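You operate a simulated robot arm through the tools that you are given. There is no shell and no other tool. Be economical: measure what you need, move in short steps, check, and stop when the job is done.

The job below is to be done with a simulated robot arm. You get a single attempt, and the scene is never put back.

TASK
Put things in order on the top of the beige drawer chest. At the end: the felt pad stands on top of the brown carton (marked "BUSHES"); the small roller stands where the felt pad stood; the purple bundle from the top of the beige drawer chest is in the yellow bucket; the cardboard tube from the top of the beige drawer chest stands where the small roller stood; whatever was shut is shut again. Leave all else as you found it, and nothing knocked over.

Only the result counts: the job must be done as asked and must still hold three seconds after the hand-in. Knocking over, shifting, dropping, spilling or breaking anything else fails it.

THE ROBOT
A 7-joint arm with a two-finger parallel gripper, fixed in place. Base frame: the origin is at the foot of the arm, x ahead of it, y to its left, z up; the work surface is at about z = 0. Readings come in mm, degrees, newtons and seconds.
With the tool pointing down near the work surface it reaches from about 220 to 580 mm from the base axis. Its first joint turns from -66.0 to 66.0 degrees. Payload 2.5 kg.
The tool frame sits at the grasp point between the pads (the TCP): z along the fingers, y along the line on which they close. The tips reach 23 mm beyond it. The gripper opens to 94 mm. The fingers are 38 mm wide and 10 mm thick; the gripper's body (54 by 96 mm) begins 39 mm behind the TCP.
Orientation is that of the tool frame in the base frame, as [roll, pitch, yaw] about the fixed x, y, z axes, in that order (R = Rz(yaw) Ry(pitch) Rx(roll)). With the fingers straight down and closing along the base's y, the tool's x points along the base's -x, its y along +y and its z along -z.

THE INTERFACE
- The arm moves only by the tool jog_arm. Its argument "motion" is a list of rows, each an object of numbers (a shift or turn left out is 0, a gripper value left out holds the last): "hand": the finger opening in mm, from 0 to 94; "dx", "dy", "dz": the shift along the base's x, y, z in mm; "wx", "wy", "wz": the turn, a rotation vector about the base's x, y, z in degrees. In form: [{"hand": .., "dx": .., "dy": .., "dz": .., "wx": .., "wy": .., "wz": ..}, ...]. A call has 1 to 12 rows; each row shifts and turns the commanded pose from where the row before left it. A row lasts 0.2 s, in which the tool goes at most 50 mm and 8.6 degrees; a call with a longer step from one row to the next is refused whole, and so is a gripper value outside its range. A pose out of reach is approached as far as the arm can. The call stops where the force on the tool passes 40 N (or 10 N more than at its start, if that is more) or the arm is blocked; 0.2 s more then pass. Each finger travels about 108 mm/s and halts on what it meets, pressing with about 22 N; the grip force reading is that of the motor and also rises with nothing between the fingers. The clock runs only during rows and for 0.2 s after the last one: add rows that do not move to give the fingers time. The reply holds the time, the measured pose of the TCP, the force on the tool along the base axes, the opening and the grip force, in the units named above and with some noise, with the torque about the TCP (base axes, N m) and any sound that the robot's microphone picked up.
- Cameras (640 x 400 px; columns grow to the right, rows downward): "scene" is fixed at [107.6, -381, 554]; the picture's right is [0.95, -0.30, 0.00], its down [-0.14, -0.44, -0.89] and it looks along [0.26, 0.85, -0.46] (base axes); focal length 214 px, centre (320, 200). "wrist" rides on the gripper at [86, 16, -75] in the tool frame; the picture's right is [-0.18, 0.98, 0.00], its down [-0.58, -0.11, -0.81] and it looks along [-0.79, -0.15, 0.59] (tool axes); focal length 243 px, centre (320, 200). There is no depth. A picture from a camera that has moved, and an enlarged one, comes with that camera's place and axes in the base frame and with its lens. The place of the scene camera against the robot may be out by one fixed shift of up to 25 mm in any direction.
- camera(camera): a new picture of that camera. No time passes.
- enlarge(camera, box): a new picture of the part [left, top, right, bottom] of that camera's present view, enlarged. No time passes.
- finish_job(): hands the job in; it is judged then, once.

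Go step by step. Nothing tells you positions but the pictures and the camera data: compare them with the known pose of the tool, close in by small moves and look again before you grip or let go. The budget is 120 turns and 68 pictures, counting those below and the enlarged ones. Unless the task says otherwise, let go and move clear before handing in, and close with one line.

The tools are called after "Emit:" as name(argument=value, ...) on one line, values as JSON. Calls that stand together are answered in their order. jog_arm: Moves the arm, as the interface text tells. Its arguments: {"type":"object","properties":{"motion":{"type":"array","items":{"type":"object","properties":{"hand":{"type":"number"},"dx":{"type":"number"},"dy":{"type":"number"},"dz":{"type":"number"},"wx":{"type":"number"},"wy":{"type":"number"},"wz":{"type":"number"}}}}},"required":["motion"]} The other tools are called the same way: camera (camera) takes a picture; enlarge (camera, box) takes an enlarged picture of a part of a camera's view; finish_job () hands the job in.

At the start:

```text
clock: 0.0
tcp_pos: [352.7, 80.6, 492.1]
ee_rot: [179.9, 0.1, -180.0]
contact_force: [-0.5, 0.8, -0.3]
ft_torque: [0.0, -0.03, 0.01]
gripper_width: 94.2
grip_force: 0.0
```

scene: 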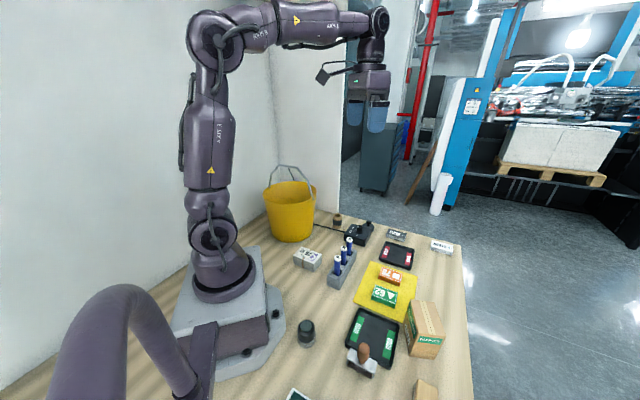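
wrist: 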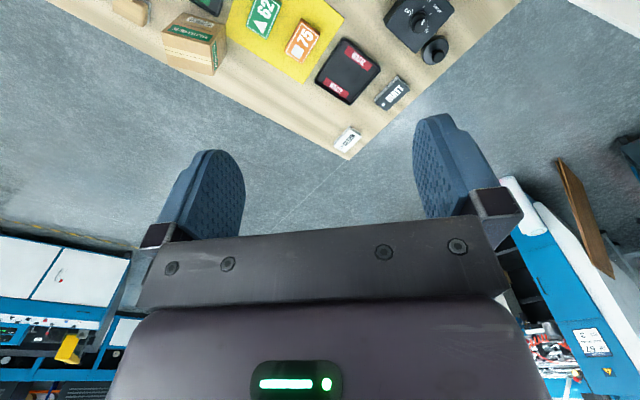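

I see a bench with a bucket, tray, pads and cartons, but the drawer chest is not obvious yet. I'll enlarge the scene view to identify things.

Emit:
enlarge(camera="scene", box=[250, 180, 480, 324])

Emit:
enlarge(camera="scene", box=[250, 280, 480, 400])

Emit:
enlarge(camera="wrist", box=[60, 0, 540, 200])

```text
2.78 times, centred on (365, 252) of scene
camera zoom: at [107.6, -381.0, 554.0], right [0.95, -0.3, 0.0], down [-0.14, -0.44, -0.89], along [0.26, 0.85, -0.46], focal length 596 px, centre (195, 56)
```

zoom: 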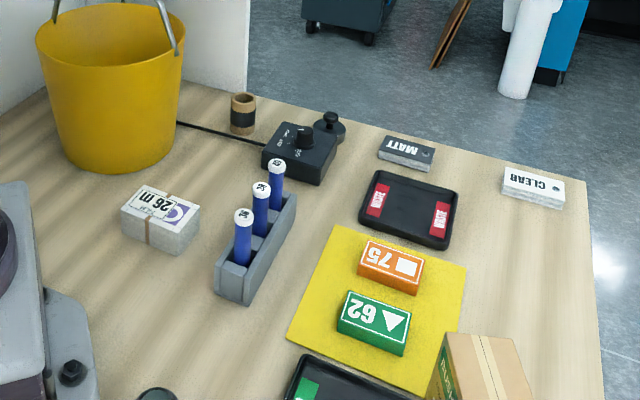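

```text
2.78 times, centred on (365, 340) of scene
camera zoom: at [107.6, -381.0, 554.0], right [0.95, -0.3, 0.0], down [-0.14, -0.44, -0.89], along [0.26, 0.85, -0.46], focal length 597 px, centre (195, -190)
```

zoom: 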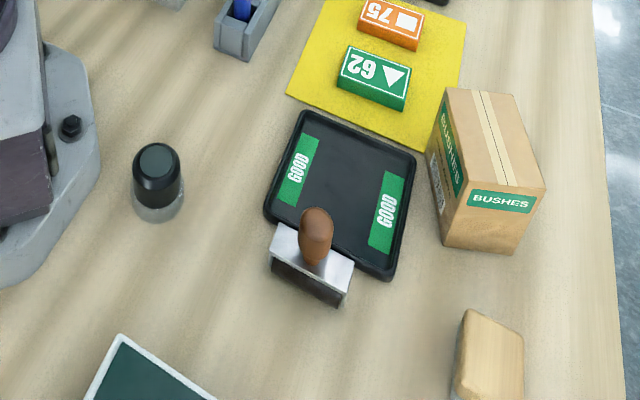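

```text
1.33 times, centred on (300, 100) of wrist
camera zoom: at [265.0, 97.5, 567.9], right [0.18, 0.98, 0.0], down [0.58, -0.11, 0.81], along [0.79, -0.15, -0.59], focal length 324 px, centre (347, 333)
```

zoom: 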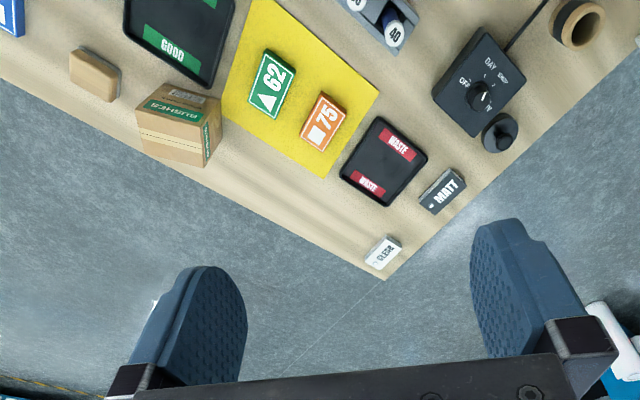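

I don't see the chest; it's probably on the right side (−y), outside both views. I'll turn the wrist camera that way at height, part way first.

Emit:
jog_arm(motion=[{"dy": -45, "wz": -8}, {"dy": -45, "wz": -8}, {"dy": -40, "wz": -8}, {"dx": -10, "dy": -20, "wz": -8}, {"dx": -10, "wz": -8}, {"dx": -10}])

Emit:
camera(camera="wrist")

```text
clock: 1.4
tcp_pos: [321.8, -70.8, 494.3]
ee_rot: [180.0, 0.1, 139.8]
contact_force: [0.5, -0.3, -0.2]
ft_torque: [-0.02, 0.01, -0.03]
gripper_width: 93.8
grip_force: 0.0
```

```text
62 pictures are left
camera wrist: at [265.3, -0.8, 568.0], right [0.77, 0.63, 0.0], down [0.37, -0.46, 0.81], along [0.51, -0.62, -0.59], focal length 243 px, centre (320, 200)
```

wrist: 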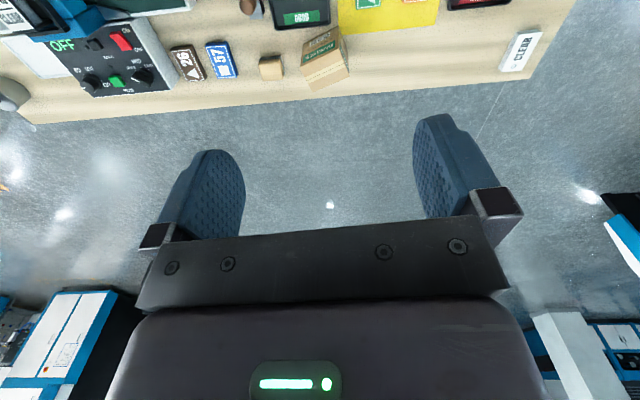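

The −y end of the bench shows a control panel and a blue/white item; the chest must be nearer the arm. I'll tilt the tool so the camera looks more steeply down there.

Emit:
jog_arm(motion=[{"dx": -15, "dy": -20, "wx": 5.8, "wy": 5}, {"dx": -15, "dy": -20, "wx": 5.8, "wy": 5}, {"dx": -15, "dy": -20, "wx": 5.8, "wy": 5}, {"dx": -15, "dy": -20, "wx": 5.8, "wy": 5}, {"wz": -8}, {"wz": -8}, {}])

Emit:
camera(camera="wrist")

```text
clock: 3.0
tcp_pos: [277.3, -130.0, 494.4]
ee_rot: [176.1, -22.7, 124.7]
contact_force: [0.5, 0.2, 1.2]
ft_torque: [0.0, 0.0, 0.0]
gripper_width: 93.9
grip_force: 0.1
out of reach, approached as far as the arm can: row 4
```

```text
61 pictures are left
camera wrist: at [256.6, -80.7, 596.3], right [0.92, 0.4, -0.01], down [0.35, -0.79, 0.51], along [0.2, -0.47, -0.86], focal length 243 px, centre (320, 200)
```

wrist: 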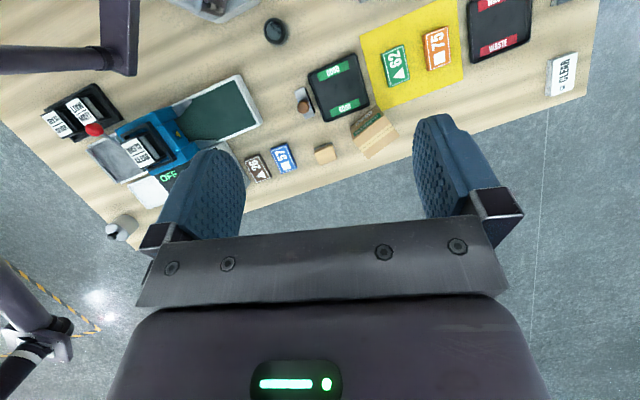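

No chest here either; this end holds a green board, a blue device and a control panel. Next I'll survey the +y side, behind the bucket.

Emit:
jog_arm(motion=[{"dy": 45, "wz": 8.5}, {"dy": 45, "wz": 8.5}, {"dy": 45, "wz": 8.5}, {"dy": 45, "wz": 8.5}, {"dy": 40, "wz": 8.5}, {"dy": 30, "wz": 8.5}, {"wz": 8.5}, {"wz": 8.5}, {"wz": 8.5}, {"wz": 8.5}, {"wz": 8.5}, {}])

Emit:
camera(camera="wrist")

```text
clock: 5.6
tcp_pos: [276.7, 121.2, 490.8]
ee_rot: [176.0, -22.7, -141.6]
contact_force: [-0.9, -0.5, 0.0]
ft_torque: [0.02, 0.01, -0.03]
gripper_width: 93.9
grip_force: 0.1
out of reach, approached as far as the arm can: row 10
```

```text
60 pictures are left
camera wrist: at [228.6, 97.8, 593.0], right [-0.46, 0.89, -0.01], down [0.76, 0.4, 0.51], along [0.46, 0.23, -0.86], focal length 243 px, centre (320, 200)
```

wrist: 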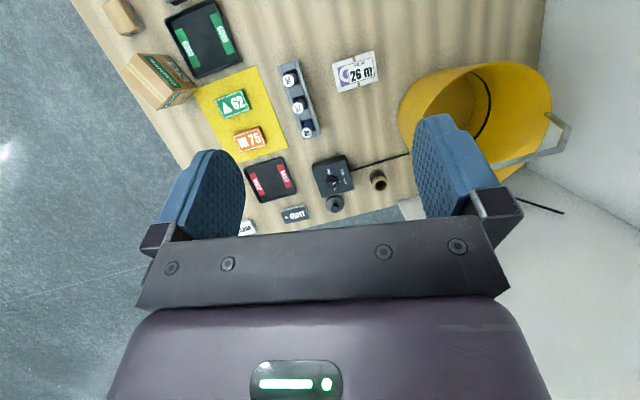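

Still no separate chest; the wooden surface itself might be the chest top. I'll look at the objects in more detail.

Emit:
enlarge(camera="scene", box=[280, 205, 400, 280])

Emit:
enlarge(camera="scene", box=[280, 300, 440, 400])

Emit:
enlarge(camera="wrist", box=[80, 0, 560, 300])

Emit:
enlarge(camera="scene", box=[0, 250, 240, 400])

```text
5.33 times, centred on (340, 242) of scene
camera zoom: at [107.6, -381.0, 554.0], right [0.95, -0.3, 0.0], down [-0.14, -0.44, -0.89], along [0.26, 0.85, -0.46], focal length 1144 px, centre (213, -27)
```

zoom: 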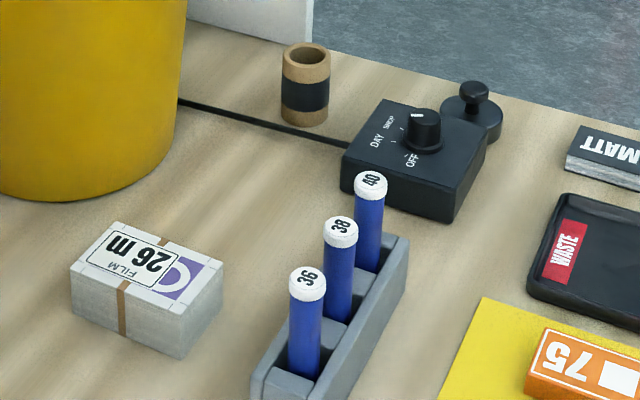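

```text
4.00 times, centred on (360, 350) of scene
camera zoom: at [107.6, -381.0, 554.0], right [0.95, -0.3, 0.0], down [-0.14, -0.44, -0.89], along [0.26, 0.85, -0.46], focal length 858 px, centre (160, -400)
```

zoom: 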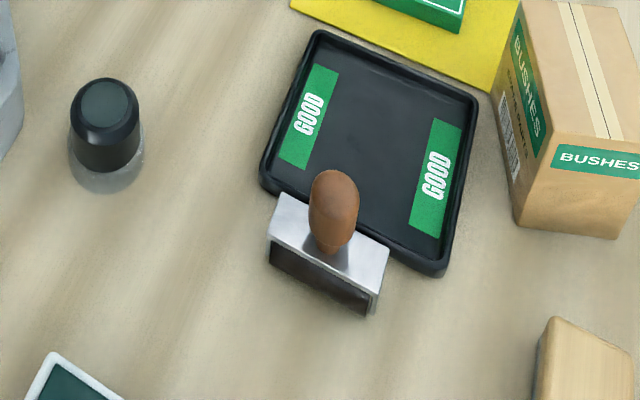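

```text
1.33 times, centred on (320, 150) of wrist
camera zoom: at [228.6, 97.8, 593.0], right [-0.46, 0.89, -0.01], down [0.76, 0.4, 0.51], along [0.46, 0.23, -0.86], focal length 324 px, centre (320, 267)
```

zoom: 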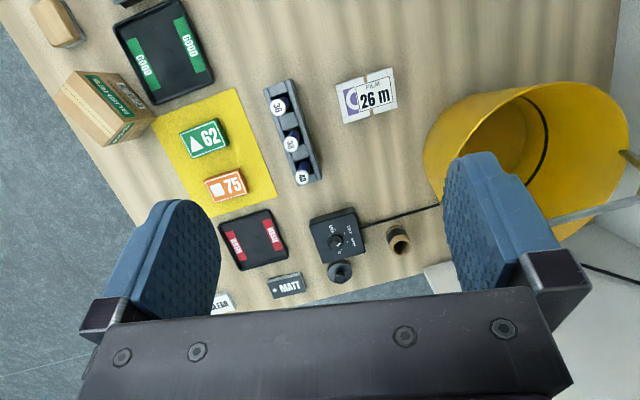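

```text
2.67 times, centred on (120, 325) of scene
camera zoom: at [107.6, -381.0, 554.0], right [0.95, -0.3, 0.0], down [-0.14, -0.44, -0.89], along [0.26, 0.85, -0.46], focal length 572 px, centre (853, -133)
```

zoom: 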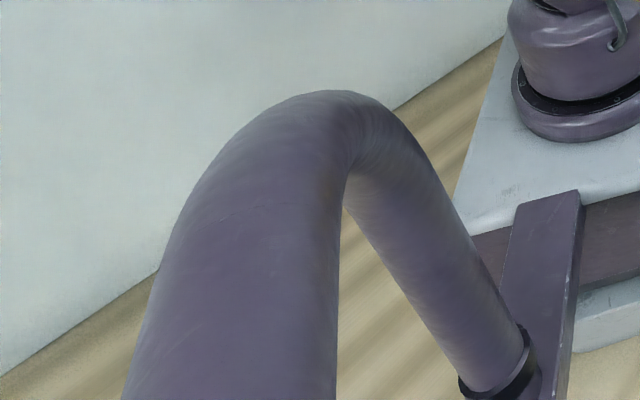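

Candidates are unclear, so I'll view the front-right cluster (squeegee/stamp, tan block, carton) with higher zoom from a pose nearer the earlier one.

Emit:
jog_arm(motion=[{"dy": -45, "wz": -8.5}, {"dy": -45, "wz": -8.5}, {"dy": -45, "wz": -8.5}, {"dy": -45, "wz": -8.5}, {"dy": -40, "wz": -8.5}, {"dy": -10, "wz": -8.5}, {"wz": -8.5}, {"wz": -8.5}, {}])

Emit:
camera(camera="wrist")

Emit:
enlarge(camera="wrist", box=[150, 50, 390, 200])

```text
clock: 7.6
tcp_pos: [276.6, -109.2, 490.2]
ee_rot: [176.0, -22.7, 150.2]
contact_force: [0.5, 0.0, -0.8]
ft_torque: [0.0, 0.0, 0.03]
gripper_width: 94.1
grip_force: 0.0
```

```text
55 pictures are left
camera wrist: at [237.1, -73.9, 593.0], right [0.66, 0.75, -0.01], down [0.65, -0.56, 0.51], along [0.38, -0.34, -0.86], focal length 243 px, centre (320, 200)
```

wrist: 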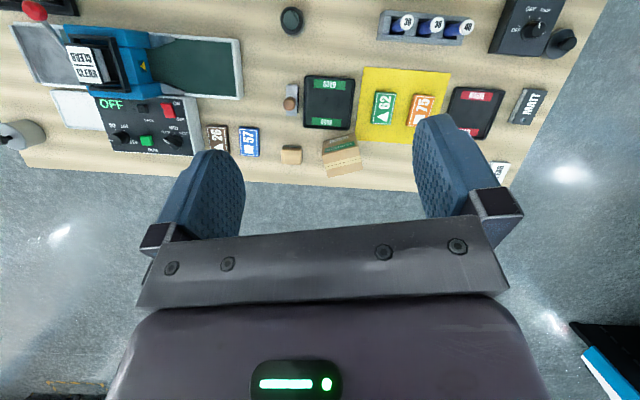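

```text
2.67 times, centred on (270, 125) of wrist
camera zoom: at [237.1, -73.9, 593.0], right [0.66, 0.75, -0.01], down [0.65, -0.56, 0.51], along [0.38, -0.34, -0.86], focal length 647 px, centre (453, 400)
```

zoom: 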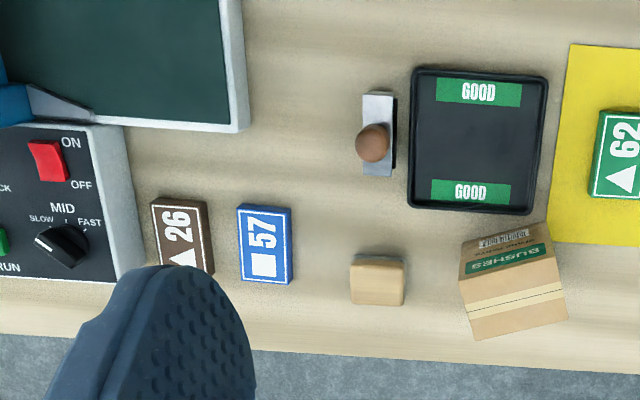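

The only loose unlabelled things in reach are the tan block, the wooden-knobbed metal piece, the "FILM 26 m" bundle and the tube. I'll zoom tightly on these to identify them.

Emit:
enlarge(camera="wrist", box=[270, 80, 366, 180])

Emit:
enlarge(camera="scene", box=[340, 330, 450, 400])

Emit:
enlarge(camera="wrist", box=[270, 0, 350, 50])

```text
4.00 times, centred on (318, 130) of wrist
camera zoom: at [237.1, -73.9, 593.0], right [0.66, 0.75, -0.01], down [0.65, -0.56, 0.51], along [0.38, -0.34, -0.86], focal length 970 px, centre (328, 480)
```

zoom: 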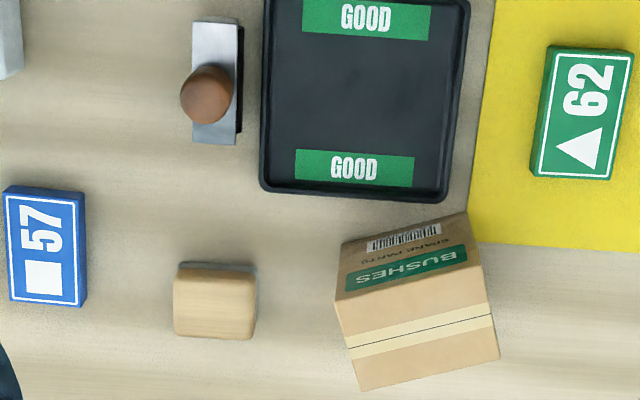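

```text
5.71 times, centred on (395, 365) of scene
camera zoom: at [107.6, -381.0, 554.0], right [0.95, -0.3, 0.0], down [-0.14, -0.44, -0.89], along [0.26, 0.85, -0.46], focal length 1226 px, centre (-109, -743)
```

zoom: 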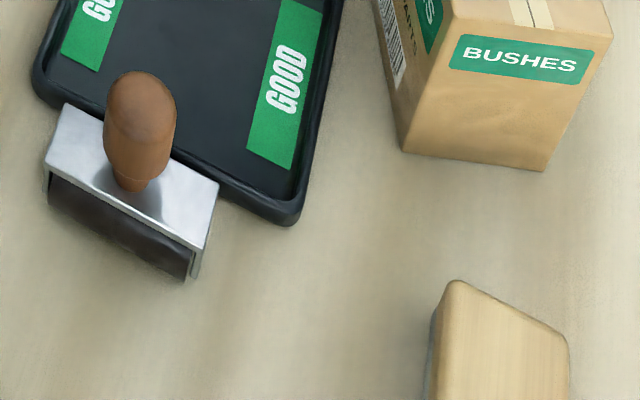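

```text
8.00 times, centred on (310, 25) of wrist
camera zoom: at [237.1, -73.9, 593.0], right [0.66, 0.75, -0.01], down [0.65, -0.56, 0.51], along [0.38, -0.34, -0.86], focal length 1941 px, centre (400, 1600)
```

zoom: 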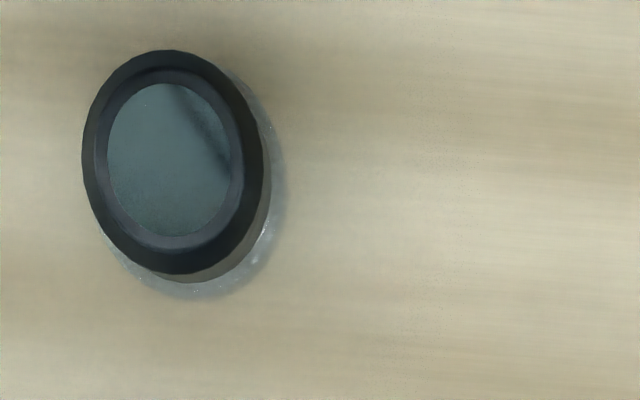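

Now it fits: the knobbed piece is a roller in a metal bracket (small roller), the tan block has a grey felt underside (felt pad), and the tube and the film bundle with purple logo match too, so the bench top is the chest top. I'll bring the tool vertical at yaw ≈135° and go above the felt pad, est. (346,−265).

Emit:
jog_arm(motion=[{"wx": -4.95, "wy": -5.88, "dx": 10, "dy": -20, "dz": -35}, {"wx": -4.95, "wy": -5.88, "dx": 10, "dy": -20, "dz": -40}, {"wx": -4.95, "wy": -5.88, "dx": 10, "dy": -20, "dz": -40}, {"wz": -7, "dx": 10, "dy": -20, "dz": -40}, {"wz": -7, "dx": 10, "dy": -20, "dz": -40}, {"dx": 10, "dy": -20, "dz": -40}, {"dx": 10, "dy": -20, "dz": -40}, {"dy": -16, "dz": -15}, {}])

Emit:
camera(camera="wrist")

```text
clock: 9.6
tcp_pos: [347.9, -264.7, 199.6]
ee_rot: [-179.9, 0.1, 135.5]
contact_force: [-0.1, 0.2, -1.0]
ft_torque: [0.0, 0.0, 0.01]
gripper_width: 93.8
grip_force: 0.0
```

```text
50 pictures are left
camera wrist: at [295.8, -192.6, 274.0], right [0.82, 0.57, 0.0], down [0.34, -0.48, 0.81], along [0.46, -0.66, -0.59], focal length 243 px, centre (320, 200)
```

wrist: 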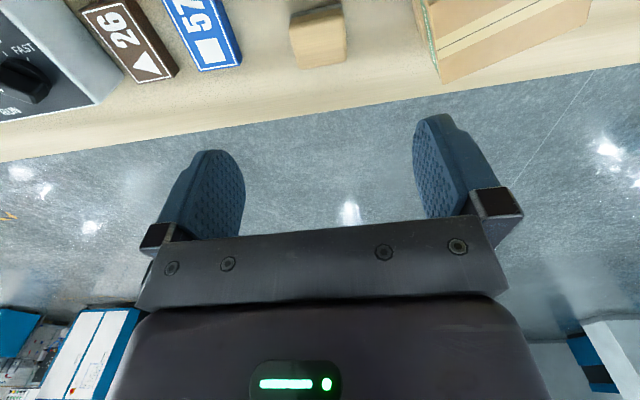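

The felt pad sits just under the tool. I'll zoom on it and the carton for edges.

Emit:
enlarge(camera="wrist", box=[240, 0, 400, 100])

Emit:
enlarge(camera="wrist", box=[390, 0, 640, 140])

```text
4.00 times, centred on (320, 50) of wrist
camera zoom: at [295.8, -192.6, 274.0], right [0.82, 0.57, 0.0], down [0.34, -0.48, 0.81], along [0.46, -0.66, -0.59], focal length 970 px, centre (320, 800)
```

zoom: 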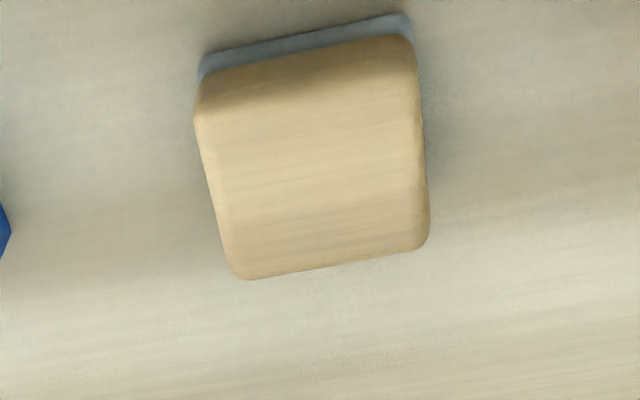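

```text
2.56 times, centred on (515, 70) of wrist
camera zoom: at [295.8, -192.6, 274.0], right [0.82, 0.57, 0.0], down [0.34, -0.48, 0.81], along [0.46, -0.66, -0.59], focal length 621 px, centre (-179, 533)
```

zoom: 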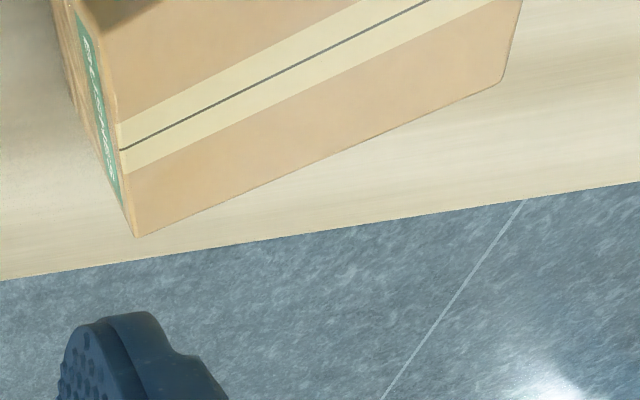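

The felt pad measures about 48×34×38 mm, centred near (348,−268), edges along 45°. I'll narrow the fingers to 72, descend and check before the grip.

Emit:
jog_arm(motion=[{"hand": 72, "dy": -3, "dz": -40}, {"dz": -40}, {"dz": -40}, {"dz": -12}, {}])

Emit:
camera(camera="wrist")

```text
clock: 10.8
tcp_pos: [345.8, -268.7, 69.3]
ee_rot: [-179.8, 0.1, 135.6]
contact_force: [-0.1, -0.4, -0.8]
ft_torque: [-0.01, 0.0, 0.01]
gripper_width: 72.1
grip_force: 0.1
```

```text
47 pictures are left
camera wrist: at [294.7, -195.4, 142.6], right [0.82, 0.57, 0.0], down [0.34, -0.48, 0.81], along [0.46, -0.66, -0.59], focal length 243 px, centre (320, 200)
```

wrist: 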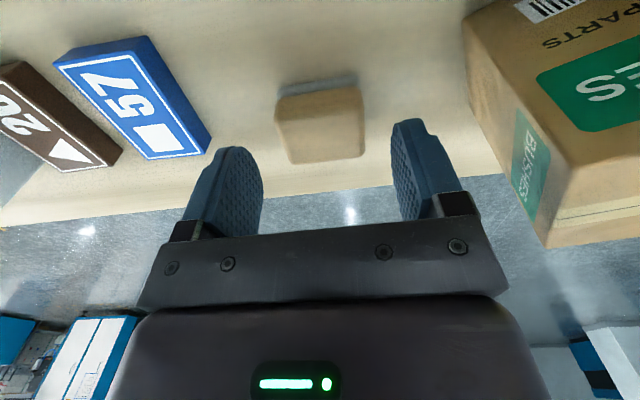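

Aligned, with clearance to the carton. Descend to z≈28 and close.

Emit:
jog_arm(motion=[{"dz": -20, "dx": 1.5}, {"dz": -20}, {}, {"hand": 30}, {"hand": 30}, {"hand": 30}])

```text
clock: 12.2
tcp_pos: [348.3, -267.8, 29.1]
ee_rot: [-179.9, 0.0, 135.5]
contact_force: [0.8, -0.1, 0.5]
ft_torque: [-0.01, 0.02, 0.01]
gripper_width: 49.8
grip_force: 21.5
```

Gripped at 50 mm. Lift and carry over to the carton top (est. centre (418,−168), top ≈98), rotating 18° to line up with it.

Emit:
jog_arm(motion=[{"dz": 15}, {"dz": 40}, {"dz": 45}, {"dz": 45}, {"dx": 23, "dy": 33, "wz": 6}, {"dx": 23, "dy": 33, "wz": 6}, {"dx": 24, "dy": 33, "wz": 6}, {}])

Emit:
camera(camera="wrist")

Emit:
enlarge(camera="scene", box=[370, 260, 480, 370])

```text
clock: 14.0
tcp_pos: [418.2, -169.3, 173.1]
ee_rot: [-179.8, 0.1, 153.6]
contact_force: [-0.3, 0.7, 0.0]
ft_torque: [-0.01, 0.01, 0.0]
gripper_width: 30.1
grip_force: 0.1
```

```text
46 pictures are left
camera wrist: at [346.2, -115.2, 247.2], right [0.6, 0.8, 0.0], down [0.47, -0.35, 0.81], along [0.64, -0.49, -0.59], focal length 243 px, centre (320, 200)
```

wrist: 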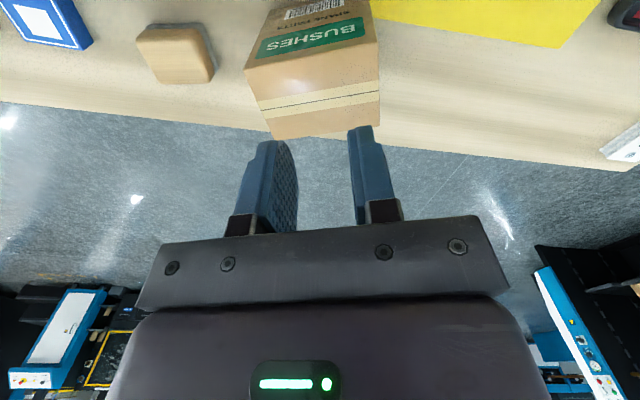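

```text
3.64 times, centred on (425, 315) of scene
camera zoom: at [107.6, -381.0, 554.0], right [0.95, -0.3, 0.0], down [-0.14, -0.44, -0.89], along [0.26, 0.85, -0.46], focal length 780 px, centre (-62, -218)
```

zoom: 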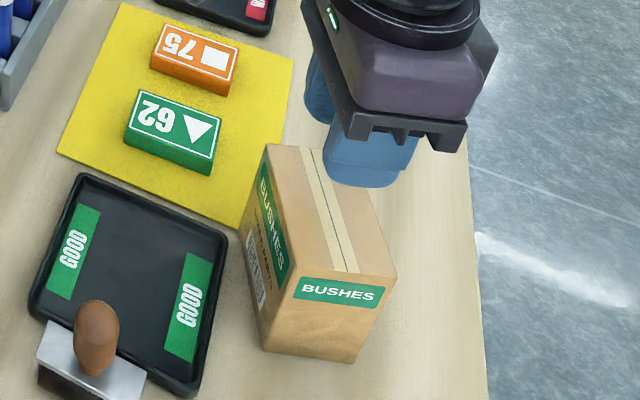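

The felt pad slipped out of the fingers and is still standing on the bench. Let me look at where it is now.

Emit:
enlarge(camera="wrist", box=[110, 0, 270, 100])

```text
4.00 times, centred on (190, 50) of wrist
camera zoom: at [346.2, -115.2, 247.2], right [0.6, 0.8, 0.0], down [0.47, -0.35, 0.81], along [0.64, -0.49, -0.59], focal length 970 px, centre (840, 800)
```

zoom: 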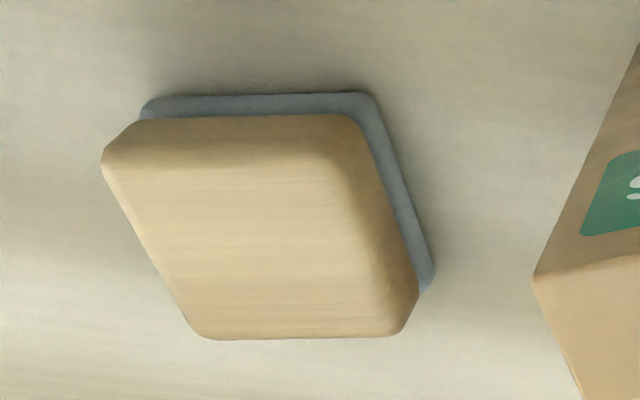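

The pad stayed on the bench, turned about 9°, centre now ≈(350,−275), and it is only ~24 mm high, so I gripped too high. I'll go back, yaw 144°, and grip at z≈25.

Emit:
jog_arm(motion=[{"hand": 72, "dx": -23, "dy": -36, "wz": -5}, {"dx": -23, "dy": -36, "wz": -4.6}, {"dx": -22, "dy": -34}, {"dz": -40}, {"dz": -40}, {"dz": -28}, {}])

Emit:
camera(camera="wrist")

Emit:
enlarge(camera="wrist", box=[180, 40, 460, 215])

```text
clock: 15.6
tcp_pos: [349.4, -276.7, 65.4]
ee_rot: [-179.9, 0.1, 143.9]
contact_force: [0.3, 0.0, -0.2]
ft_torque: [-0.02, -0.02, 0.03]
gripper_width: 72.0
grip_force: 0.1
```

```text
43 pictures are left
camera wrist: at [288.1, -211.8, 139.6], right [0.73, 0.69, 0.0], down [0.41, -0.43, 0.81], along [0.55, -0.59, -0.59], focal length 243 px, centre (320, 200)
```

wrist: 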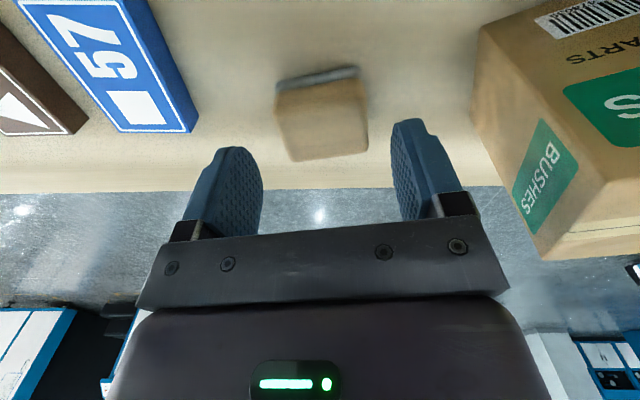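

```text
2.29 times, centred on (320, 128) of wrist
camera zoom: at [288.1, -211.8, 139.6], right [0.73, 0.69, 0.0], down [0.41, -0.43, 0.81], along [0.55, -0.59, -0.59], focal length 555 px, centre (320, 366)
```

zoom: 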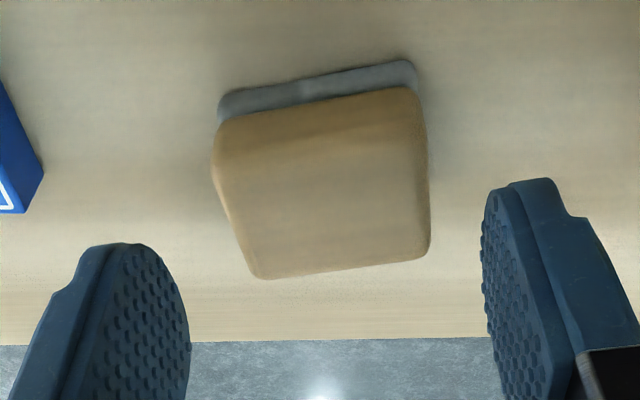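

Well aligned (centre ≈(351,−276)). Descend to z≈25, close fully and lift slowly.

Emit:
jog_arm(motion=[{"dz": -20, "dx": 2, "dy": 0.5}, {"dz": -15}, {"dz": -5}, {}, {"hand": 20}, {"hand": 20}, {"hand": 20}, {"hand": 20}, {"dz": 3}, {"dz": 5}, {"dz": 8}, {}])

```text
clock: 18.2
tcp_pos: [351.5, -275.7, 41.1]
ee_rot: [-179.7, 0.1, 143.9]
contact_force: [0.0, 0.7, -0.6]
ft_torque: [0.02, 0.01, -0.03]
gripper_width: 50.0
grip_force: 21.6
```

Emit:
camera(camera="wrist")

Emit:
enlarge(camera="wrist", box=[180, 40, 460, 215])

```text
41 pictures are left
camera wrist: at [290.7, -210.3, 115.9], right [0.73, 0.69, 0.0], down [0.41, -0.43, 0.81], along [0.55, -0.59, -0.59], focal length 243 px, centre (320, 200)
```

wrist: 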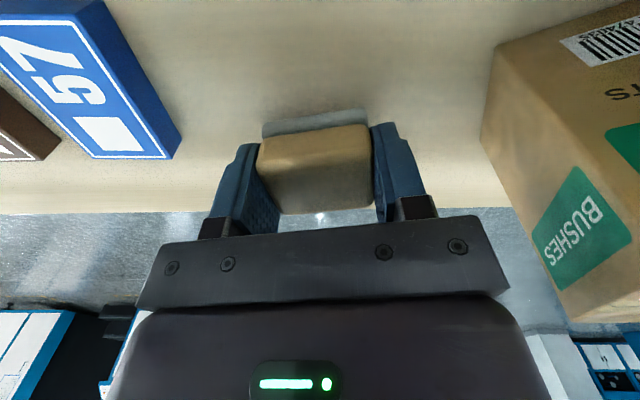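

```text
2.29 times, centred on (320, 128) of wrist
camera zoom: at [290.7, -210.3, 115.9], right [0.73, 0.69, 0.0], down [0.41, -0.43, 0.81], along [0.55, -0.59, -0.59], focal length 555 px, centre (320, 366)
```

zoom: 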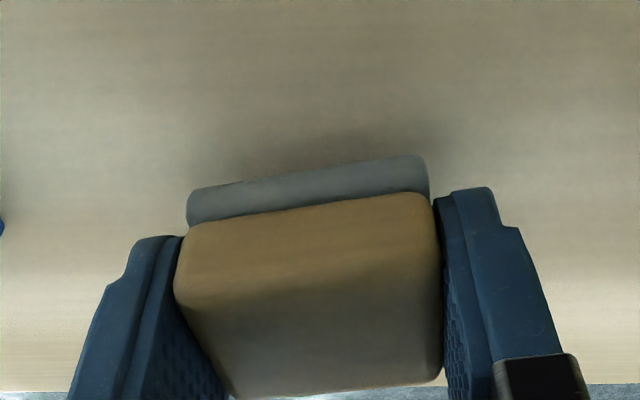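

The pad is held firmly now. I lift it gently to clear the carton.

Emit:
jog_arm(motion=[{"dz": 10}, {"dz": 15}, {"dz": 20}, {"dz": 20}, {"dz": 20}, {"dz": 20}, {"dz": 10}, {"dz": 4}, {}])

```text
clock: 20.2
tcp_pos: [352.4, -274.3, 160.7]
ee_rot: [-179.8, 0.1, 143.9]
contact_force: [-0.1, -0.1, -1.5]
ft_torque: [0.02, 0.01, 0.02]
gripper_width: 49.6
grip_force: 21.7
```

Emit:
jog_arm(motion=[{"dx": 6, "dy": 10, "wz": 2}, {"dx": 12, "dy": 20, "wz": 2.5}, {"dx": 14, "dy": 22, "wz": 2.5}, {"dx": 14, "dy": 22, "wz": 2.5}, {"dx": 12, "dy": 20}, {"dx": 8, "dy": 12}, {}])

Emit:
camera(camera="wrist")

Emit:
enlarge(camera="scene", box=[370, 260, 480, 370])

```text
clock: 21.8
tcp_pos: [418.3, -169.2, 160.8]
ee_rot: [-179.8, 0.0, 153.4]
contact_force: [-0.3, 0.6, -0.3]
ft_torque: [-0.01, 0.03, -0.02]
gripper_width: 49.6
grip_force: 22.0
```

```text
39 pictures are left
camera wrist: at [347.2, -114.9, 235.2], right [0.6, 0.8, 0.0], down [0.47, -0.36, 0.81], along [0.64, -0.49, -0.59], focal length 243 px, centre (320, 200)
```

wrist: 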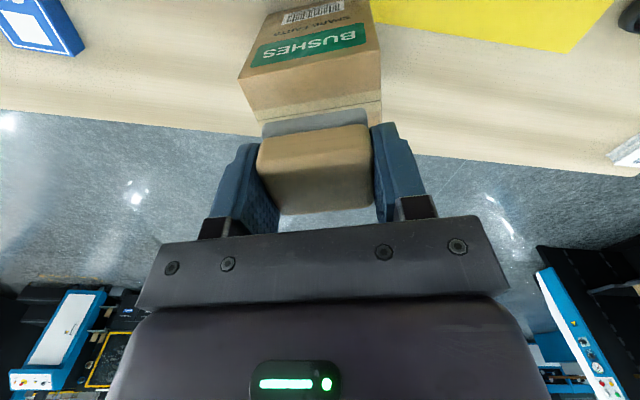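

```text
3.64 times, centred on (425, 315) of scene
camera zoom: at [107.6, -381.0, 554.0], right [0.95, -0.3, 0.0], down [-0.14, -0.44, -0.89], along [0.26, 0.85, -0.46], focal length 780 px, centre (-62, -218)
```

zoom: 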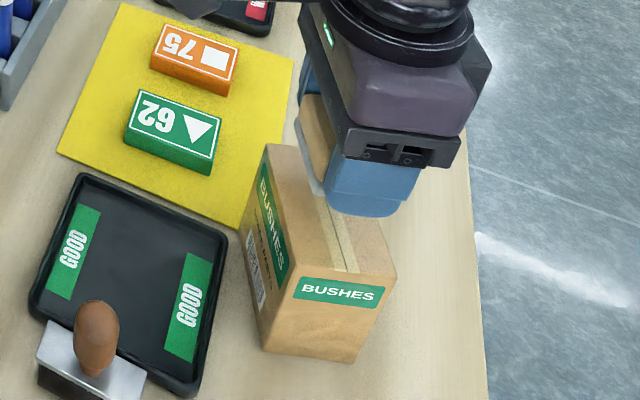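

Alignment over the carton agrees with my estimate (417.5,−170). Lower carefully until contact.

Emit:
jog_arm(motion=[{"dz": -12}, {"dz": -12}, {"dz": -6}, {"dz": -3}, {}])

Emit:
enlarge(camera="wrist", box=[200, 0, 440, 215])

```text
clock: 23.0
tcp_pos: [418.8, -169.5, 128.8]
ee_rot: [-179.8, 0.0, 153.4]
contact_force: [-0.3, 0.4, 2.7]
ft_torque: [0.05, 0.01, -0.02]
gripper_width: 49.7
grip_force: 21.4
```

```text
1.86 times, centred on (320, 108) of wrist
camera zoom: at [347.2, -115.1, 202.3], right [0.6, 0.8, 0.0], down [0.47, -0.36, 0.81], along [0.64, -0.49, -0.59], focal length 451 px, centre (320, 372)
```

zoom: 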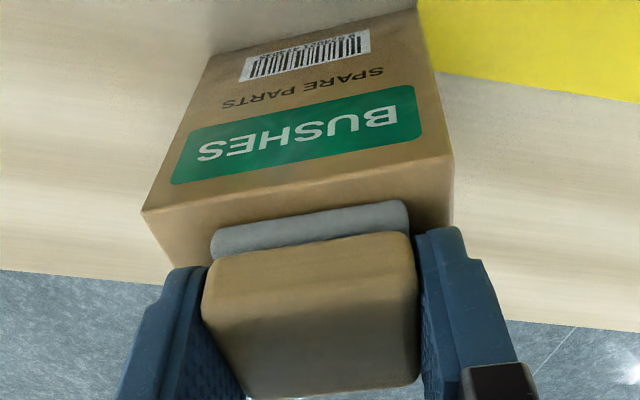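

Emit:
jog_arm(motion=[{"dz": -1.5}, {}])

```text
clock: 23.6
tcp_pos: [418.7, -169.1, 127.3]
ee_rot: [-179.8, 0.2, 153.4]
contact_force: [-1.6, 0.9, 14.6]
ft_torque: [0.48, 0.07, 0.07]
gripper_width: 49.7
grip_force: 22.3
```

Contact made (15 N). Open and rise straight up.

Emit:
jog_arm(motion=[{"dz": 0.8}, {"hand": 60}, {"hand": 72}, {}, {"dz": 10}, {"dz": 30}, {"dz": 40}, {}])

Emit:
camera(camera="wrist")

```text
clock: 25.4
tcp_pos: [419.8, -170.1, 207.9]
ee_rot: [-179.7, 0.1, 153.4]
contact_force: [0.3, 1.1, 0.3]
ft_torque: [-0.01, -0.03, 0.0]
gripper_width: 72.2
grip_force: 0.1
```

```text
36 pictures are left
camera wrist: at [347.7, -114.8, 281.6], right [0.6, 0.8, 0.0], down [0.47, -0.36, 0.81], along [0.64, -0.49, -0.59], focal length 243 px, centre (320, 200)
```

wrist: 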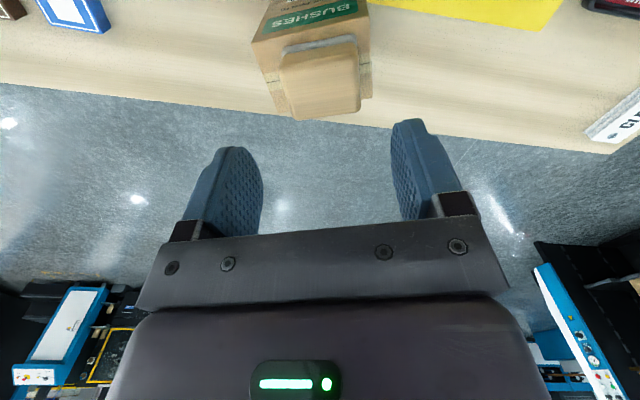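

The felt pad is on the carton. Now over to the small roller, est. (257,−178), at yaw 135°.

Emit:
jog_arm(motion=[{"hand": 80, "dx": -40, "dz": 10, "wz": -6}, {"dx": -40, "wz": -6}, {"dx": -40, "dy": -4, "wz": -6.4}, {"dx": -42, "dy": -4}, {}])

Emit:
camera(camera="wrist")

Emit:
enlarge(camera="wrist", box=[240, 0, 400, 100])

```text
clock: 26.6
tcp_pos: [255.7, -176.9, 217.3]
ee_rot: [-179.8, 0.0, 134.9]
contact_force: [1.1, 0.9, -0.4]
ft_torque: [-0.03, 0.0, 0.0]
gripper_width: 79.8
grip_force: 0.1
```

```text
35 pictures are left
camera wrist: at [204.7, -103.1, 291.7], right [0.83, 0.56, 0.0], down [0.33, -0.49, 0.81], along [0.45, -0.67, -0.59], focal length 243 px, centre (320, 200)
```

wrist: 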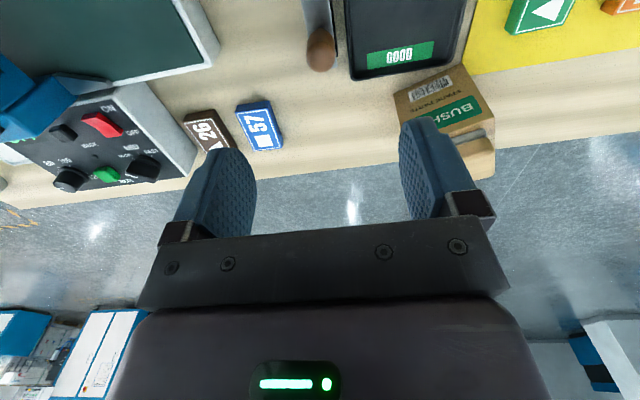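

```text
4.00 times, centred on (320, 50) of wrist
camera zoom: at [204.7, -103.1, 291.7], right [0.83, 0.56, 0.0], down [0.33, -0.49, 0.81], along [0.45, -0.67, -0.59], focal length 970 px, centre (320, 800)
```

zoom: 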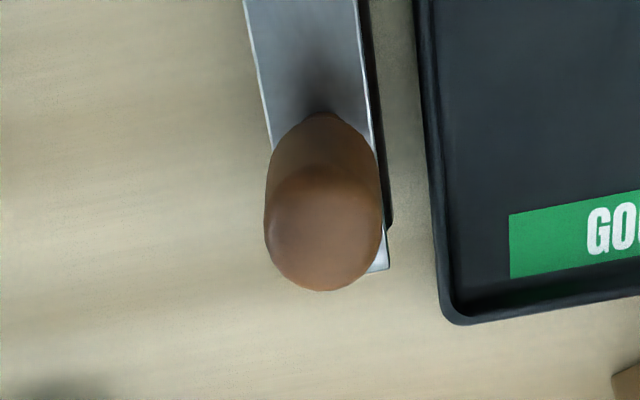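

Handle is at about (253,−172), top z≈95. I'll centre and drop to z≈130 for another look.

Emit:
jog_arm(motion=[{"hand": 70, "dx": -2.5, "dy": 4.5, "dz": -40}, {"dz": -42}, {}])

Emit:
camera(camera="wrist")

Emit:
enlarge(camera="scene", box=[310, 300, 430, 400])

```text
clock: 27.4
tcp_pos: [253.1, -171.4, 134.2]
ee_rot: [-180.0, 0.0, 135.0]
contact_force: [0.3, 0.3, 1.2]
ft_torque: [-0.03, -0.01, 0.03]
gripper_width: 70.2
grip_force: 0.1
```

```text
33 pictures are left
camera wrist: at [202.5, -98.4, 208.8], right [0.82, 0.57, 0.0], down [0.34, -0.49, 0.81], along [0.46, -0.67, -0.59], focal length 243 px, centre (320, 200)
```

wrist: 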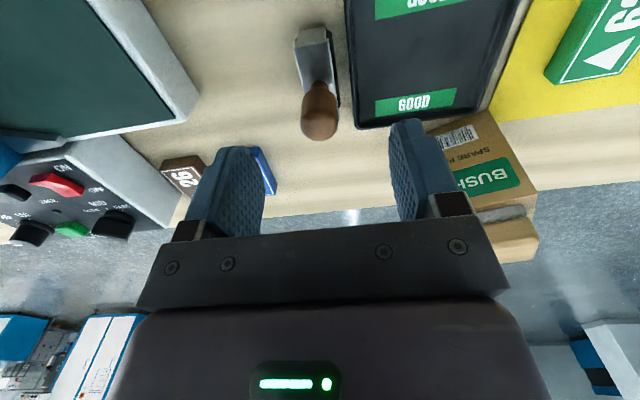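

```text
4.00 times, centred on (370, 350) of scene
camera zoom: at [107.6, -381.0, 554.0], right [0.95, -0.3, 0.0], down [-0.14, -0.44, -0.89], along [0.26, 0.85, -0.46], focal length 858 px, centre (120, -400)
```

zoom: 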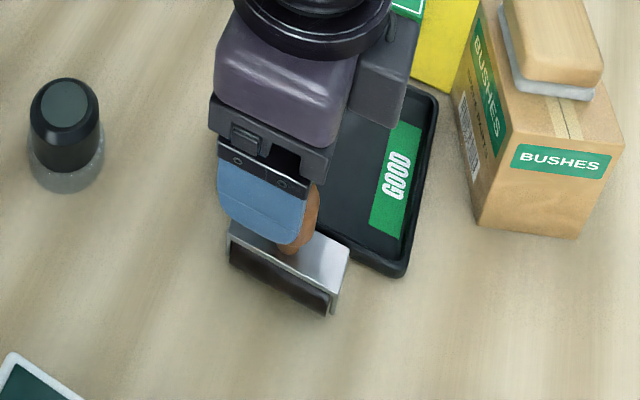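

Emit:
enlarge(camera="wrist", box=[260, 10, 420, 150])

```text
2.86 times, centred on (340, 80) of wrist
camera zoom: at [202.5, -98.4, 208.8], right [0.82, 0.57, 0.0], down [0.34, -0.49, 0.81], along [0.46, -0.67, -0.59], focal length 693 px, centre (263, 543)
```

zoom: 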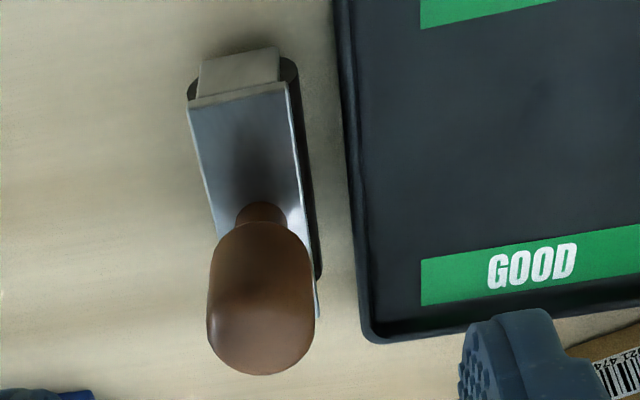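

The roller lies horizontally under a bracket; handle axis ≈(254.5,−174), widest at z≈77. Descend to z≈72 and grip the handle.

Emit:
jog_arm(motion=[{"dx": 1.4, "dy": -2.6, "dz": -25}, {"dz": -25}, {"dz": -12}, {}, {"hand": 10}, {"hand": 10}, {"hand": 10}, {"hand": 10}])

Emit:
camera(camera="wrist")

```text
clock: 29.2
tcp_pos: [255.7, -175.1, 72.2]
ee_rot: [-179.8, 0.1, 134.9]
contact_force: [1.1, -0.1, 0.6]
ft_torque: [0.01, -0.12, 0.01]
gripper_width: 24.5
grip_force: 22.0
```

```text
30 pictures are left
camera wrist: at [204.4, -101.7, 146.6], right [0.83, 0.56, 0.0], down [0.34, -0.49, 0.81], along [0.45, -0.67, -0.59], focal length 243 px, centre (320, 200)
```

wrist: 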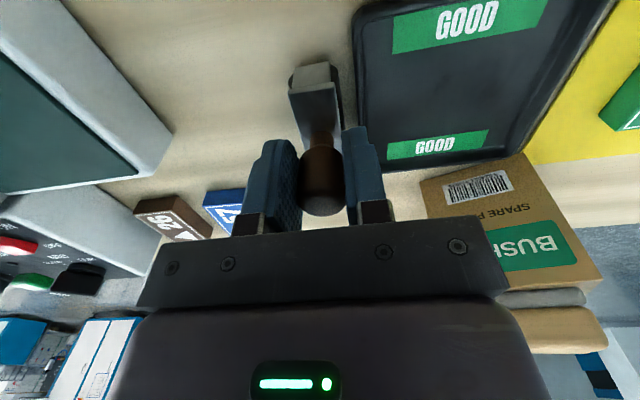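

Held at 24.5 mm. Lift slowly and carry along −45° to the pad's old spot (350,−271).

Emit:
jog_arm(motion=[{"dz": 4}, {"dz": 8}, {"dz": 12}, {"dz": 12}, {}])

Emit:
enlarge(camera="wrist", box=[220, 40, 460, 215])

```text
clock: 30.4
tcp_pos: [254.7, -175.6, 107.4]
ee_rot: [-179.9, 0.0, 135.0]
contact_force: [0.4, -0.1, -2.8]
ft_torque: [0.05, -0.02, -0.02]
gripper_width: 24.4
grip_force: 22.2
```

```text
2.29 times, centred on (340, 128) of wrist
camera zoom: at [204.3, -102.1, 183.0], right [0.83, 0.56, 0.0], down [0.34, -0.49, 0.81], along [0.45, -0.67, -0.59], focal length 555 px, centre (274, 366)
```

zoom: 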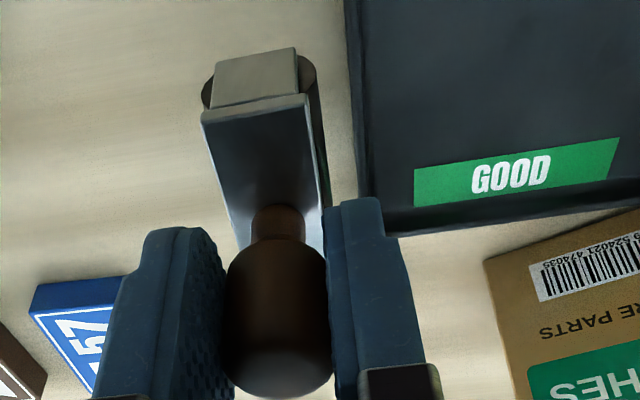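

Emit:
jog_arm(motion=[{"dx": 8, "dy": -8}, {"dx": 18, "dy": -18}, {"dx": 20, "dy": -20}, {"dx": 20, "dy": -20}, {"dx": 18, "dy": -18}, {"dx": 11.3, "dy": -11.4}, {}, {"dz": -14}, {"dz": -12}, {"dz": -5}, {}])

Emit:
enlarge(camera="wrist", box=[200, 0, 480, 215])

```text
clock: 32.8
tcp_pos: [350.1, -271.6, 78.4]
ee_rot: [-179.9, 0.1, 135.0]
contact_force: [-0.4, -0.1, -1.8]
ft_torque: [0.04, 0.03, -0.01]
gripper_width: 24.5
grip_force: 21.7
```

```text
1.86 times, centred on (340, 108) of wrist
camera zoom: at [299.6, -197.5, 151.9], right [0.83, 0.56, 0.0], down [0.34, -0.49, 0.81], along [0.45, -0.67, -0.59], focal length 451 px, centre (283, 372)
```

zoom: 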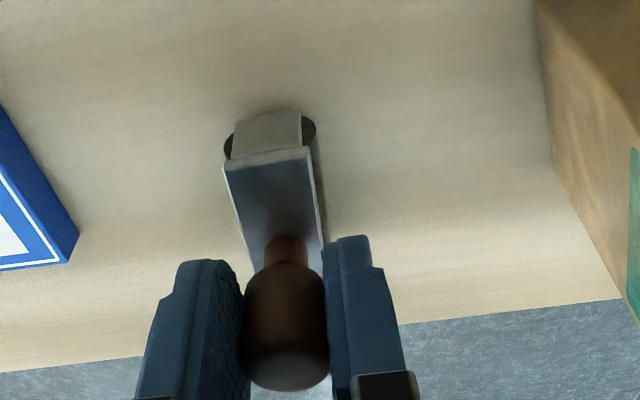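

Emit:
jog_arm(motion=[{"dz": -4}, {"dz": -2}, {"dz": -1}, {}])

```text
clock: 33.8
tcp_pos: [350.9, -270.7, 70.4]
ee_rot: [-180.0, 0.2, 135.0]
contact_force: [2.4, -2.1, 14.2]
ft_torque: [-0.03, -0.38, -0.03]
gripper_width: 24.7
grip_force: 21.6
```

Contact. Ease off slightly, open, and rise.

Emit:
jog_arm(motion=[{"dz": 1}, {}, {"hand": 32}, {"hand": 50}, {"hand": 60}, {}, {"dz": 15}, {"dz": 40}, {"dz": 50}, {"dz": 40}, {}])

Emit:
camera(camera="wrist")

```text
clock: 36.2
tcp_pos: [350.1, -269.8, 216.1]
ee_rot: [-179.8, 0.0, 134.9]
contact_force: [0.8, -0.8, 0.8]
ft_torque: [-0.01, 0.02, -0.01]
gripper_width: 60.0
grip_force: 0.0
```

```text
27 pictures are left
camera wrist: at [299.8, -196.7, 290.7], right [0.83, 0.56, 0.0], down [0.34, -0.49, 0.81], along [0.45, -0.67, -0.59], focal length 243 px, centre (320, 200)
```

wrist: 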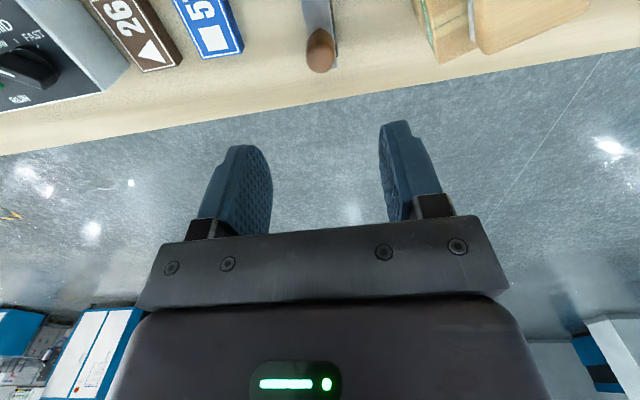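

The small roller stands at the felt pad's old spot. Now I swing over to the cardboard tube, est. (415,365).

Emit:
jog_arm(motion=[{"hand": 80, "dy": 45, "dz": 15, "wz": 7.2}, {"dy": 45, "dz": 15, "wz": 7.2}, {"dy": 45, "dz": 15, "wz": 7.2}, {"dy": 45, "dz": 15, "wz": 7.2}, {"dy": 45, "dz": 15, "wz": 7.2}, {"dy": 45, "dz": 9, "wz": 7.2}, {"dy": 45, "wz": 7.2}, {"dy": 45, "wz": 7.2}, {"dy": 45, "wz": 7.2}, {"dy": 45, "wz": 7.2}, {"dy": 45, "wz": 7.2}, {"dy": 45, "wz": 7}])

Emit:
camera(camera="wrist")

```text
clock: 38.8
tcp_pos: [349.8, 271.2, 300.3]
ee_rot: [-179.8, 0.1, -138.8]
contact_force: [0.6, -0.3, -0.3]
ft_torque: [0.0, 0.02, -0.02]
gripper_width: 80.1
grip_force: 0.0
```

```text
26 pictures are left
camera wrist: at [273.3, 225.8, 375.1], right [-0.51, 0.86, 0.0], down [0.51, 0.3, 0.81], along [0.69, 0.41, -0.59], focal length 243 px, centre (320, 200)
```

wrist: 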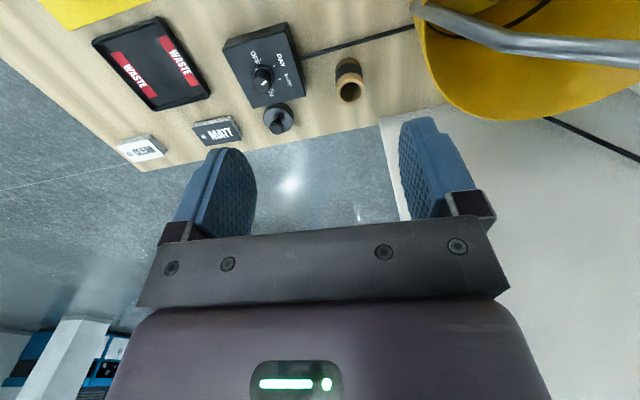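

The tube and its surroundings (control box, cable, bucket rim) are visible. Zoom to measure.

Emit:
enlarge(camera="wrist", box=[260, 20, 420, 140])

```text
3.33 times, centred on (340, 80) of wrist
camera zoom: at [273.3, 225.8, 375.1], right [-0.51, 0.86, 0.0], down [0.51, 0.3, 0.81], along [0.69, 0.41, -0.59], focal length 809 px, centre (253, 600)
```

zoom: 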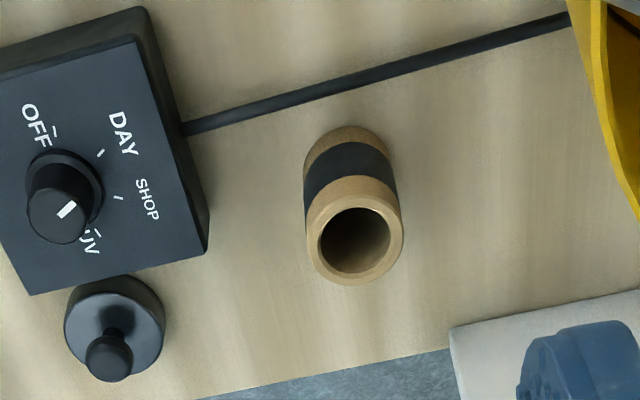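

Tube: centre ≈(405,351), Ø40, ~62 high. I'll approach with yaw −110° to keep the camera clear of the bucket, stopping at z≈110 to check.

Emit:
jog_arm(motion=[{"hand": 66, "dx": 14, "dy": 20, "wz": 7.2}, {"dx": 14, "dy": 20, "wz": 7.2}, {"dx": 14, "dy": 20, "wz": 7.2}, {"dx": 13.2, "dy": 20.3, "wz": 7.2}, {"dz": -45}, {"dz": -45}, {"dz": -45}, {"dz": -45}, {}])

Emit:
camera(camera="wrist")

Emit:
camera(camera="scene")

```text
clock: 40.8
tcp_pos: [405.9, 348.9, 120.4]
ee_rot: [-179.7, 0.1, -110.1]
contact_force: [-1.2, 0.3, 0.4]
ft_torque: [0.01, 0.02, 0.03]
gripper_width: 66.0
grip_force: 0.1
```

```text
24 pictures are left
camera wrist: at [360.3, 274.7, 194.7], right [-0.86, 0.51, 0.0], down [0.3, 0.51, 0.81], along [0.41, 0.69, -0.59], focal length 243 px, centre (320, 200)
```

wrist: 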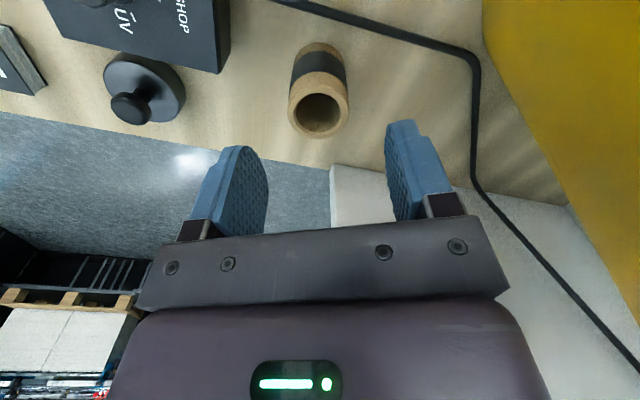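

```text
23 pictures are left
```

scene: 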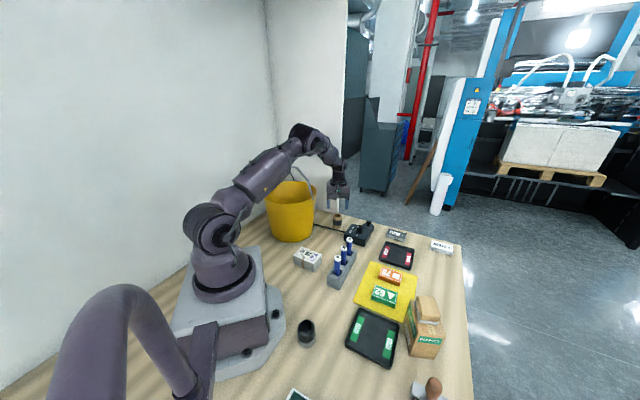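

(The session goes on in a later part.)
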